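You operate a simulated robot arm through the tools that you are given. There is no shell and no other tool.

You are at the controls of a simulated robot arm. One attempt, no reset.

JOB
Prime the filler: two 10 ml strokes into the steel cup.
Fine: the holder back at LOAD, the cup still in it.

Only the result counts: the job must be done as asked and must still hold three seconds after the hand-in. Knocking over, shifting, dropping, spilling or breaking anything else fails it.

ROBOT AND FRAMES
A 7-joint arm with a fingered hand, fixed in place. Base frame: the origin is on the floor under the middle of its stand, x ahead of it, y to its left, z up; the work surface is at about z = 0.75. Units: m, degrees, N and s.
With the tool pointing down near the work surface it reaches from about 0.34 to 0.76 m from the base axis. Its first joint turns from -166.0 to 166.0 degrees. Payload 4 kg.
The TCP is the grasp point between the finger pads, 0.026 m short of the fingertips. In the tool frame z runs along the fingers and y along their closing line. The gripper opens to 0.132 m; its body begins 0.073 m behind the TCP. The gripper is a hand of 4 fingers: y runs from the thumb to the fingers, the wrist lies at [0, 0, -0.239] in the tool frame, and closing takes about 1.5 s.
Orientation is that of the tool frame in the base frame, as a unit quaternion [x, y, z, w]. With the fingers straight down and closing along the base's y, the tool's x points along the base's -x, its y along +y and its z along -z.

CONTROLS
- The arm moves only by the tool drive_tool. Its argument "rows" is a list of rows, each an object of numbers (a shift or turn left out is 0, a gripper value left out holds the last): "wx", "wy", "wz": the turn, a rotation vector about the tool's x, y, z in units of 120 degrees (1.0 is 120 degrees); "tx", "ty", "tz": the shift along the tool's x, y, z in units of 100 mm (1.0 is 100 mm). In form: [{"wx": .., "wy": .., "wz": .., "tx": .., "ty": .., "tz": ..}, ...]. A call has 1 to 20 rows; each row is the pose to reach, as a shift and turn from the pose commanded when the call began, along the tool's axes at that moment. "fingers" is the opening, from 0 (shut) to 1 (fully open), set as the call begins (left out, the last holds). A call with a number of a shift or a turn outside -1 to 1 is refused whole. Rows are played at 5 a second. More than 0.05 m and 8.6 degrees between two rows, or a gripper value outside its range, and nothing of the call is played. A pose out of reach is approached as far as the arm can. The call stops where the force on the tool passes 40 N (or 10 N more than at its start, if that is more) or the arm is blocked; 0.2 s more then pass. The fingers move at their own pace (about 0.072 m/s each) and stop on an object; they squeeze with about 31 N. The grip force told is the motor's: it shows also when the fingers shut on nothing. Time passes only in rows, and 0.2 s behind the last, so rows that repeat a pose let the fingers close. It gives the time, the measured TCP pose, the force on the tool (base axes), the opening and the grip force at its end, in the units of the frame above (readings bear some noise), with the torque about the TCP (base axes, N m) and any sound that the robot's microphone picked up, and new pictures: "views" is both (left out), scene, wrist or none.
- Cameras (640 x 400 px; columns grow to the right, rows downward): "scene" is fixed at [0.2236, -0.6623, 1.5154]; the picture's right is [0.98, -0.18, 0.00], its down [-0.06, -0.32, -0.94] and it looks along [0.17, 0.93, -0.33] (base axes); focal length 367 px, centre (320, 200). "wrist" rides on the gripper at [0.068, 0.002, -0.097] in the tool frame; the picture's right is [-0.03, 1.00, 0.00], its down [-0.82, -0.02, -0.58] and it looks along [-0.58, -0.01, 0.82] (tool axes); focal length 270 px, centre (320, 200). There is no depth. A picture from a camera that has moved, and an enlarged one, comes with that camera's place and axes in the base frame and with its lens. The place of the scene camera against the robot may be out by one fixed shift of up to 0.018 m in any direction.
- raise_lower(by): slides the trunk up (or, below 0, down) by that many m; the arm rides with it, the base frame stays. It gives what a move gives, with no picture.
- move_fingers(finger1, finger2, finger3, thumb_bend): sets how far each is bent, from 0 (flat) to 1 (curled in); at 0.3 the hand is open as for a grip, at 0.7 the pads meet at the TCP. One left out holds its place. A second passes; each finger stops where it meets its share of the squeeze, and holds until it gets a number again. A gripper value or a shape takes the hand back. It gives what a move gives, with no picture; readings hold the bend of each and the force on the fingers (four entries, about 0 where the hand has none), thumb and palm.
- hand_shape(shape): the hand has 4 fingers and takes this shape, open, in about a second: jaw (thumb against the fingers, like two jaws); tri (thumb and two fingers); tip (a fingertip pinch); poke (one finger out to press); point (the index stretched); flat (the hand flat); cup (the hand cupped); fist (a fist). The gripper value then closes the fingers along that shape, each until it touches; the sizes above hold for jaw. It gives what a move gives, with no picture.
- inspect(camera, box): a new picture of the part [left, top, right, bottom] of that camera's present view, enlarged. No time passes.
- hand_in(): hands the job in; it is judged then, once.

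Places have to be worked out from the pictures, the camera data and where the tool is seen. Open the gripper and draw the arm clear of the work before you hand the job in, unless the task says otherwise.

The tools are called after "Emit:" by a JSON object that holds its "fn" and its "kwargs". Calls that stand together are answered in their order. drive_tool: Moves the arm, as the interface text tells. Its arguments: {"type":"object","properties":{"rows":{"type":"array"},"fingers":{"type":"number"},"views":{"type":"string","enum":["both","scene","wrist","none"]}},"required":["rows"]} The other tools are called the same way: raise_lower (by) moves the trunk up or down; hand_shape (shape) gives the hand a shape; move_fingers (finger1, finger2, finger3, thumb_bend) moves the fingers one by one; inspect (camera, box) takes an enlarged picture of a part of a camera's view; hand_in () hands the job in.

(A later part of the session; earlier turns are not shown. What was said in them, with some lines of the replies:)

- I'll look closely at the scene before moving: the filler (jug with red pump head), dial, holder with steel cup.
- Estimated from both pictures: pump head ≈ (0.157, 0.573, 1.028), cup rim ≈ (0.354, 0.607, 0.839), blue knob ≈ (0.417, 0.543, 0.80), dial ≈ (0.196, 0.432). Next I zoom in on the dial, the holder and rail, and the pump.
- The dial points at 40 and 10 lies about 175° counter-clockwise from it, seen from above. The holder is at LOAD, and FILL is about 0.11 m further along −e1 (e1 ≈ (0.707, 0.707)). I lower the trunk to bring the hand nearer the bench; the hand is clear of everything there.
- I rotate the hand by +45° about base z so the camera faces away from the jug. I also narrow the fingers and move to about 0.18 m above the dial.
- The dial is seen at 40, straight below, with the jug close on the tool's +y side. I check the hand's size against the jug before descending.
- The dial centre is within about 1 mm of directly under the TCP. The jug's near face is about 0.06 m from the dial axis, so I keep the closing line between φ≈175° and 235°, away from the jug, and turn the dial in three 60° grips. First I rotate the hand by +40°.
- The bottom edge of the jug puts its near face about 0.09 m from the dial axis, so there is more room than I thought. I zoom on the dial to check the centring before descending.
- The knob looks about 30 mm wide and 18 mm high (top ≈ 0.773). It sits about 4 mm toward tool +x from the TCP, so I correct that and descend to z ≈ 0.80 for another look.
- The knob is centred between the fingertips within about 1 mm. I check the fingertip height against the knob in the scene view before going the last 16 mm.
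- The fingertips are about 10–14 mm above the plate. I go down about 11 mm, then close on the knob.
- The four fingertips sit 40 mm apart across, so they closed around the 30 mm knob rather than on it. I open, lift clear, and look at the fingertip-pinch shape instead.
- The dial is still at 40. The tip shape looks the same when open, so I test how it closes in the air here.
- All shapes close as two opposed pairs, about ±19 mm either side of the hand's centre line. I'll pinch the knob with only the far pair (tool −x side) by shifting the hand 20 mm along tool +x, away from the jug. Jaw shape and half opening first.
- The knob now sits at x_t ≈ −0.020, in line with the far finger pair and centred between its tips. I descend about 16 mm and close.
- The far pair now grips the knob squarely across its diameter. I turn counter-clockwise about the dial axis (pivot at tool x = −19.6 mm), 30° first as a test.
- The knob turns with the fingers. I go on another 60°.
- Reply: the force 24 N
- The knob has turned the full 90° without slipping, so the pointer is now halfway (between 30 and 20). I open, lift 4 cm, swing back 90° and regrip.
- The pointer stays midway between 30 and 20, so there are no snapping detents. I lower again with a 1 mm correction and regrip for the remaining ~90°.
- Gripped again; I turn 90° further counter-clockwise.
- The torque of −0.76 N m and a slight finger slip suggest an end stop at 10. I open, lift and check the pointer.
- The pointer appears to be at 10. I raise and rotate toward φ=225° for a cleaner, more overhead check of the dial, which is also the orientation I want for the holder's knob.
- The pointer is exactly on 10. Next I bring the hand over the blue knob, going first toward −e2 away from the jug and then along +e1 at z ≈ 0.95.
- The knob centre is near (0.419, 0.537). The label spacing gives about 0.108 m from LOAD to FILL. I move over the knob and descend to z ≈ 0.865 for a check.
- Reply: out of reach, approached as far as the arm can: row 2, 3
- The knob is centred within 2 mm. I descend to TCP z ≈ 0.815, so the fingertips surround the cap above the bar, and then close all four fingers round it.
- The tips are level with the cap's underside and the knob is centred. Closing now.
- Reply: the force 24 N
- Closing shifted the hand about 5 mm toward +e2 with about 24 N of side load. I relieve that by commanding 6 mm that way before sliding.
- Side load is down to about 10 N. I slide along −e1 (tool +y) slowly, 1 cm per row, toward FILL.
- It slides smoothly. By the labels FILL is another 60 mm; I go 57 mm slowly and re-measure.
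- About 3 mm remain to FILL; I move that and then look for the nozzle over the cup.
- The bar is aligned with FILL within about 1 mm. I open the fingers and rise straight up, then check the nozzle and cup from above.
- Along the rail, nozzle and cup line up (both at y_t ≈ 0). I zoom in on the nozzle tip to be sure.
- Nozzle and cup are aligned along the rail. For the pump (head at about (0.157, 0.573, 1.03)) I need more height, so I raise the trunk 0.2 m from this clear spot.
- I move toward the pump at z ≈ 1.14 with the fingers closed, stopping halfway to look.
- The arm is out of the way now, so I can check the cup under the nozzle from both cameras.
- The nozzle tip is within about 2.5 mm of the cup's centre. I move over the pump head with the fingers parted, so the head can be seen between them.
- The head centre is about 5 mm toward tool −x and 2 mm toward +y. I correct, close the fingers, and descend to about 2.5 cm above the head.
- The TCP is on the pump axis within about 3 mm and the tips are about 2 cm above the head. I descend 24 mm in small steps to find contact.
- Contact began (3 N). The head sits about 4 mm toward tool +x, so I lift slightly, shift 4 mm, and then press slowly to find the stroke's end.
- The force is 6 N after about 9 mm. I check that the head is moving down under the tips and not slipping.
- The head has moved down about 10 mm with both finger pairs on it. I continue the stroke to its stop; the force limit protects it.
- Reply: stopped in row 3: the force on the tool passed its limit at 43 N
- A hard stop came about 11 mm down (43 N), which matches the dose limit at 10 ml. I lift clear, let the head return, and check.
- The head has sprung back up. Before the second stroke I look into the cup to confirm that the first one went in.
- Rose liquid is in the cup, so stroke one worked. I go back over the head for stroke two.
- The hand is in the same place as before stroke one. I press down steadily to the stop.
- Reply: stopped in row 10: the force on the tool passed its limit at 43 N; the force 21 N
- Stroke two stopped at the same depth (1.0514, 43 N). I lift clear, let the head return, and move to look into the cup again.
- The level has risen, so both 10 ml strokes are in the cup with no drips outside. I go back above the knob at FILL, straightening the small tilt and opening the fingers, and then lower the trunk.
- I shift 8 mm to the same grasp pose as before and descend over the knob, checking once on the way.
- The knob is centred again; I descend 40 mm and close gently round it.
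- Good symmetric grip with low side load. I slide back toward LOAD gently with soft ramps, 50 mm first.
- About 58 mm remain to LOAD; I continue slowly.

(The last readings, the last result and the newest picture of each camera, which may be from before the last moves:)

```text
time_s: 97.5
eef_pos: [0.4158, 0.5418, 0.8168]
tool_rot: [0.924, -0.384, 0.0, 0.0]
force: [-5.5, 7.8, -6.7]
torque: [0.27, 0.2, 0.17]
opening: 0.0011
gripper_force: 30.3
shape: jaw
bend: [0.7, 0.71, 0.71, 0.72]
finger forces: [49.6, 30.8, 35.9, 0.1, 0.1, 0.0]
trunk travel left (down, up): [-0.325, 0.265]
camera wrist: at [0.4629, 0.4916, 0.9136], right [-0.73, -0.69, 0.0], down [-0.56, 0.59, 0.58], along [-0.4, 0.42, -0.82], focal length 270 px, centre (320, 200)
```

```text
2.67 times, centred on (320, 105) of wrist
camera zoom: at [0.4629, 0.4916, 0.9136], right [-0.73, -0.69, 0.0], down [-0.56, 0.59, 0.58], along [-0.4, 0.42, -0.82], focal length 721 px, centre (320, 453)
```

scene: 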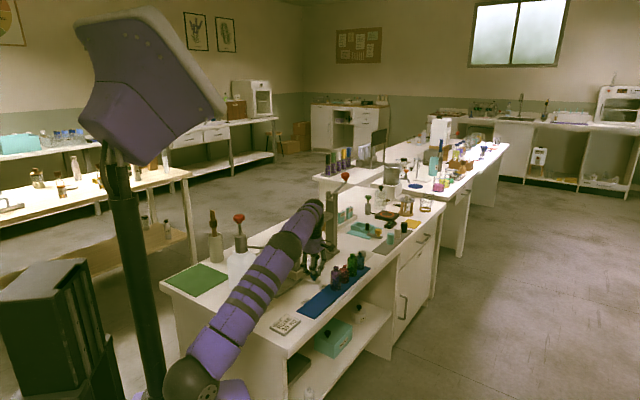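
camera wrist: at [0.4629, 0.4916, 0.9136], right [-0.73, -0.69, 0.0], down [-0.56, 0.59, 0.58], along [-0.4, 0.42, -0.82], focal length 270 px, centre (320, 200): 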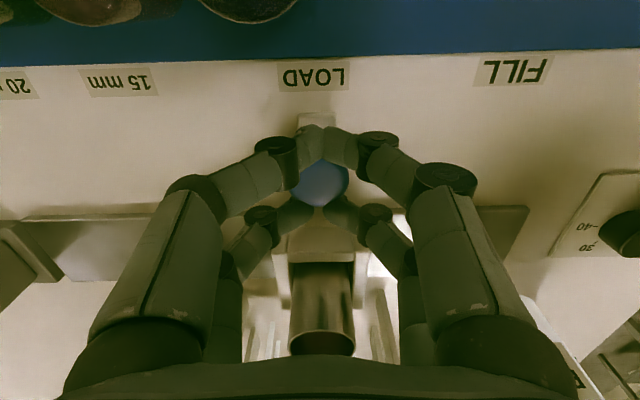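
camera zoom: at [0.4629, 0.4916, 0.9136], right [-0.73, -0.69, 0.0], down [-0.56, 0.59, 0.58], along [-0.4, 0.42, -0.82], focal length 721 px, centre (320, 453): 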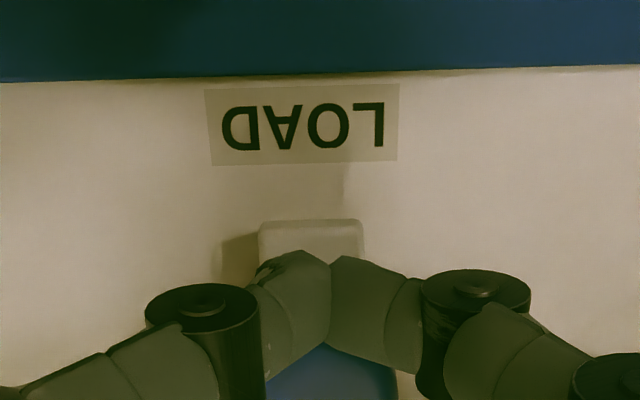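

Visually the bar is about 1 mm short of where it started relative to the LOAD label. I nudge 1.2 mm more and check again.

Emit:
{"fn": "drive_tool", "kwargs": {"rows": [{"ty": -0.006}, {"ty": -0.012}, {"ty": -0.012}], "views": "none"}}

Emit:
{"fn": "inspect", "kwargs": {"camera": "wrist", "box": [220, 30, 420, 180]}}

```text
time_s: 98.3
eef_pos: [0.417, 0.5422, 0.8172]
tool_rot: [0.923, -0.384, 0.001, -0.001]
force: [-8.2, 6.9, -6.9]
torque: [0.2, 0.22, 0.12]
opening: 0.0012
gripper_force: 31.2
shape: jaw
bend: [0.7, 0.71, 0.71, 0.72]
finger forces: [49.5, 32.1, 35.1, 0.1, 0.1, 0.0]
trunk travel left (down, up): [-0.325, 0.265]
```

```text
2.67 times, centred on (320, 105) of wrist
camera zoom: at [0.4638, 0.4925, 0.9137], right [-0.73, -0.69, 0.0], down [-0.56, 0.59, 0.58], along [-0.4, 0.42, -0.82], focal length 721 px, centre (320, 453)
```

zoom: 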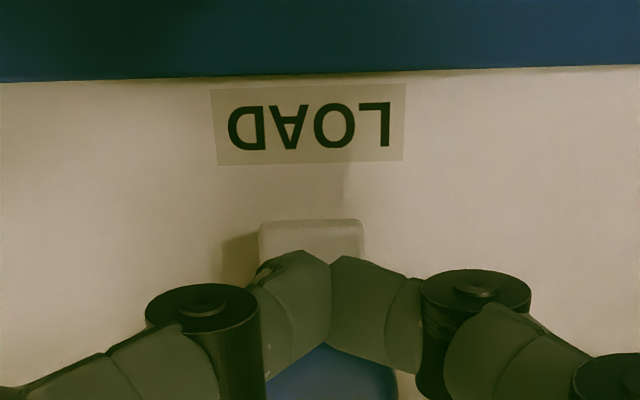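

The bar is aligned with LOAD exactly as at the start. I open the fingers and rise straight up.

Emit:
{"fn": "drive_tool", "kwargs": {"rows": [{}, {}, {}, {}, {}, {}, {"tz": -0.1}, {"tz": -0.25}, {"tz": -0.4}, {"tz": -0.55}, {"tz": -0.7}, {"tz": -0.7}], "fingers": 0.45, "views": "both"}}

Emit:
{"fn": "inspect", "kwargs": {"camera": "wrist", "box": [220, 20, 420, 280]}}

Emit:
{"fn": "inspect", "kwargs": {"camera": "scene", "box": [230, 215, 350, 310]}}

```text
time_s: 100.9
eef_pos: [0.4168, 0.5435, 0.8882]
tool_rot: [0.924, -0.383, 0.001, -0.001]
force: [-0.6, 0.2, 0.3]
torque: [0.0, -0.03, -0.01]
opening: 0.059
gripper_force: 0.1
shape: jaw
bend: [0.73, 0.73, 0.73, 0.7]
finger forces: [0.0, 0.1, 0.1, 0.0, 0.0, 0.0]
trunk travel left (down, up): [-0.325, 0.265]
camera wrist: at [0.4634, 0.4918, 0.9843], right [-0.73, -0.69, 0.0], down [-0.56, 0.59, 0.58], along [-0.4, 0.42, -0.82], focal length 270 px, centre (320, 200)
```

scene: 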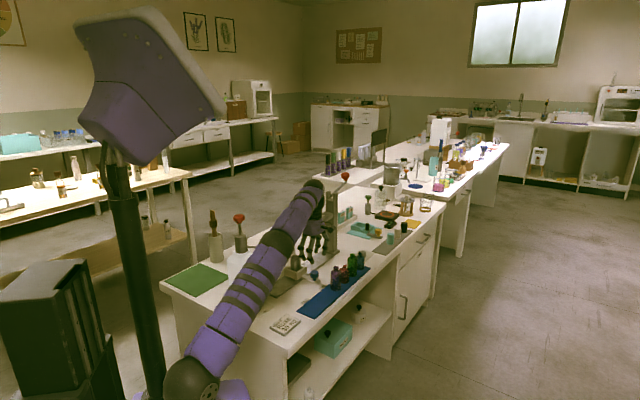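
wrist: 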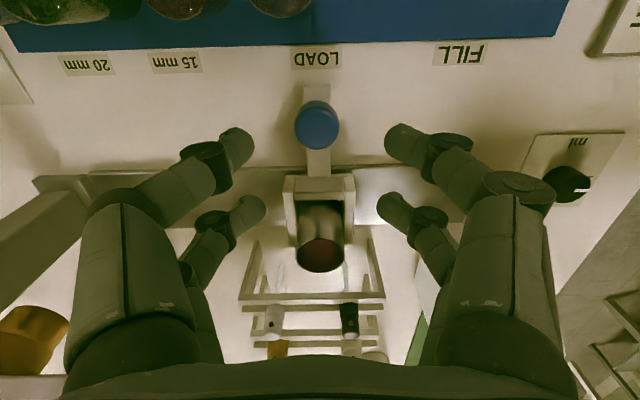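

```text
1.54 times, centred on (320, 150) of wrist
camera zoom: at [0.4634, 0.4918, 0.9843], right [-0.73, -0.69, 0.0], down [-0.56, 0.59, 0.58], along [-0.4, 0.42, -0.82], focal length 416 px, centre (320, 277)
```

zoom: 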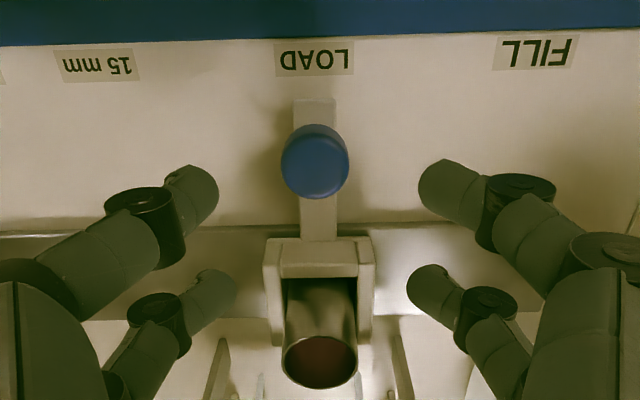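

```text
4.21 times, centred on (290, 262) of scene
camera zoom: at [0.2236, -0.6623, 1.5154], right [0.98, -0.18, 0.0], down [-0.06, -0.32, -0.94], along [0.17, 0.93, -0.33], focal length 1545 px, centre (446, -63)
```

zoom: 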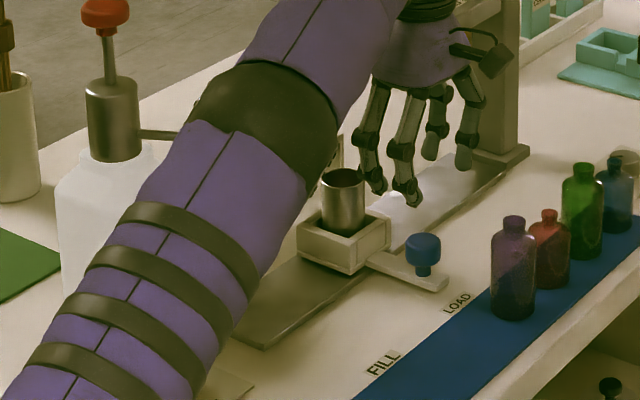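

The holder is at LOAD with the filled cup upright in it. I raise the trunk to draw the hand clear, then pull back from the bench with the fingers open.

Emit:
{"fn": "raise_lower", "kwargs": {"by": 0.2}}

Emit:
{"fn": "drive_tool", "kwargs": {"rows": [{"ty": 0.2}, {"ty": 0.4}, {"ty": 0.6}, {"ty": 0.8}, {"ty": 1.0}, {"ty": 1.0}], "fingers": 1.0, "views": "none"}}

Emit:
{"fn": "drive_tool", "kwargs": {"rows": [{"ty": 0.2, "tz": -0.1}, {"ty": 0.4, "tz": -0.2}, {"ty": 0.6, "tz": -0.3}, {"ty": 0.8, "tz": -0.4}, {"ty": 0.9, "tz": -0.5}, {"ty": 0.9, "tz": -0.5}], "views": "both"}}

Emit:
{"fn": "inspect", "kwargs": {"camera": "scene", "box": [215, 195, 365, 325]}}

Emit:
{"fn": "inspect", "kwargs": {"camera": "wrist", "box": [0, 0, 400, 250]}}

```text
time_s: 103.1
eef_pos: [0.4171, 0.5419, 1.0871]
tool_rot: [0.924, -0.383, 0.001, -0.001]
force: [0.2, 0.0, -0.4]
torque: [-0.03, -0.01, 0.03]
opening: 0.059
gripper_force: 0.0
shape: jaw
bend: [0.73, 0.73, 0.73, 0.7]
finger forces: [0.1, 0.0, 0.0, 0.0, 0.0, 0.0]
trunk travel left (down, up): [-0.525, 0.065]
```

```text
time_s: 104.5
eef_pos: [0.3454, 0.4708, 1.0869]
tool_rot: [0.923, -0.384, 0.001, -0.001]
force: [0.1, 0.2, 0.2]
torque: [0.02, 0.03, -0.04]
opening: 0.1317
gripper_force: 0.0
shape: jaw
bend: [0.3, 0.3, 0.3, 0.3]
finger forces: [0.0, 0.0, 0.1, 0.0, 0.0, 0.0]
trunk travel left (down, up): [-0.525, 0.065]
```

```text
time_s: 105.9
eef_pos: [0.2815, 0.4077, 1.138]
tool_rot: [0.924, -0.383, 0.001, -0.001]
force: [-0.7, 0.0, 0.0]
torque: [-0.01, 0.01, -0.01]
opening: 0.1319
gripper_force: 0.1
shape: jaw
bend: [0.3, 0.3, 0.3, 0.3]
finger forces: [0.1, 0.0, 0.1, 0.0, 0.0, 0.0]
trunk travel left (down, up): [-0.525, 0.065]
camera wrist: at [0.3288, 0.3569, 1.2346], right [-0.73, -0.69, 0.0], down [-0.56, 0.59, 0.58], along [-0.4, 0.42, -0.82], focal length 270 px, centre (320, 200)
```

scene: 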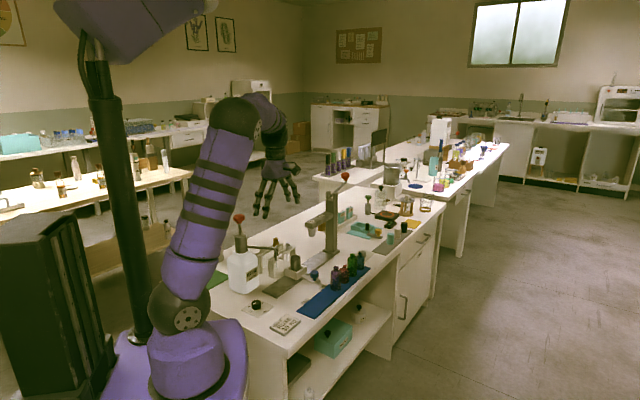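
wrist: 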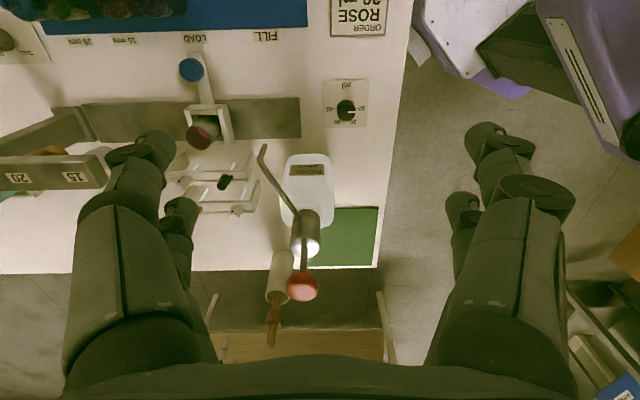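

```text
3.08 times, centred on (290, 260) of scene
camera zoom: at [0.2236, -0.6623, 1.5154], right [0.98, -0.18, 0.0], down [-0.06, -0.32, -0.94], along [0.17, 0.93, -0.33], focal length 1129 px, centre (412, 15)
```

zoom: 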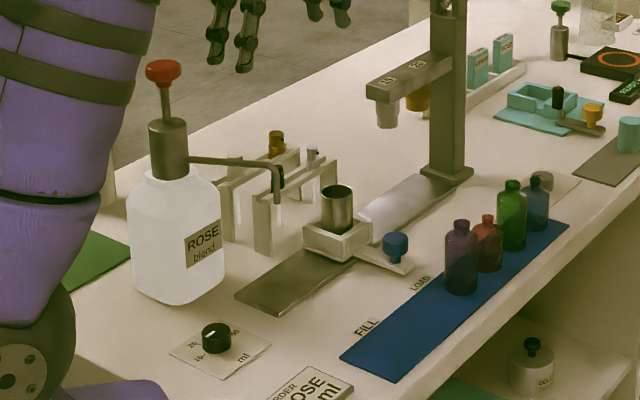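

```text
1.60 times, centred on (200, 125) of wrist
camera zoom: at [0.3288, 0.3569, 1.2346], right [-0.73, -0.69, 0.0], down [-0.56, 0.59, 0.58], along [-0.4, 0.42, -0.82], focal length 432 px, centre (512, 320)
```

zoom: 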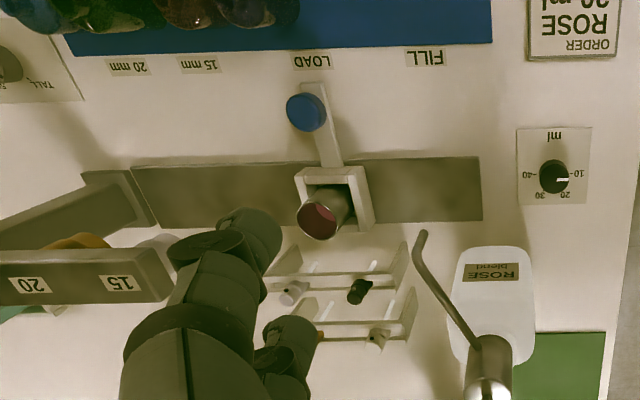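

The holder with the filled cup is back at LOAD, where it was at the start. The dial reads 10, the pump head is up, nothing else has moved, and the arm is clear with the gripper open. Handing in.

Emit:
{"fn": "hand_in", "kwargs": {}}

```text
The job is handed in.
```

The filler is primed: two 10 ml strokes went into the steel cup. The cup is still in the holder, and the holder is back at LOAD.

- **Dial:** it was set to 40, so I turned it to 10 before pumping. I left it at 10.
- **Strokes:** I slid the holder to FILL with the cup under the nozzle. Both presses ended at the same hard stop, about 11 mm down. Looking into the cup, I saw liquid after the first stroke and a higher level after the second. I did not measure the volume.
- **Return:** I slid the holder back slowly and matched its bar to the LOAD label within about 1 mm of where it started.

I saw no drips or spills, and nothing else on the bench looked moved. The gripper is open and the arm is drawn back from the work. I have handed the job in; no verdict has come back.
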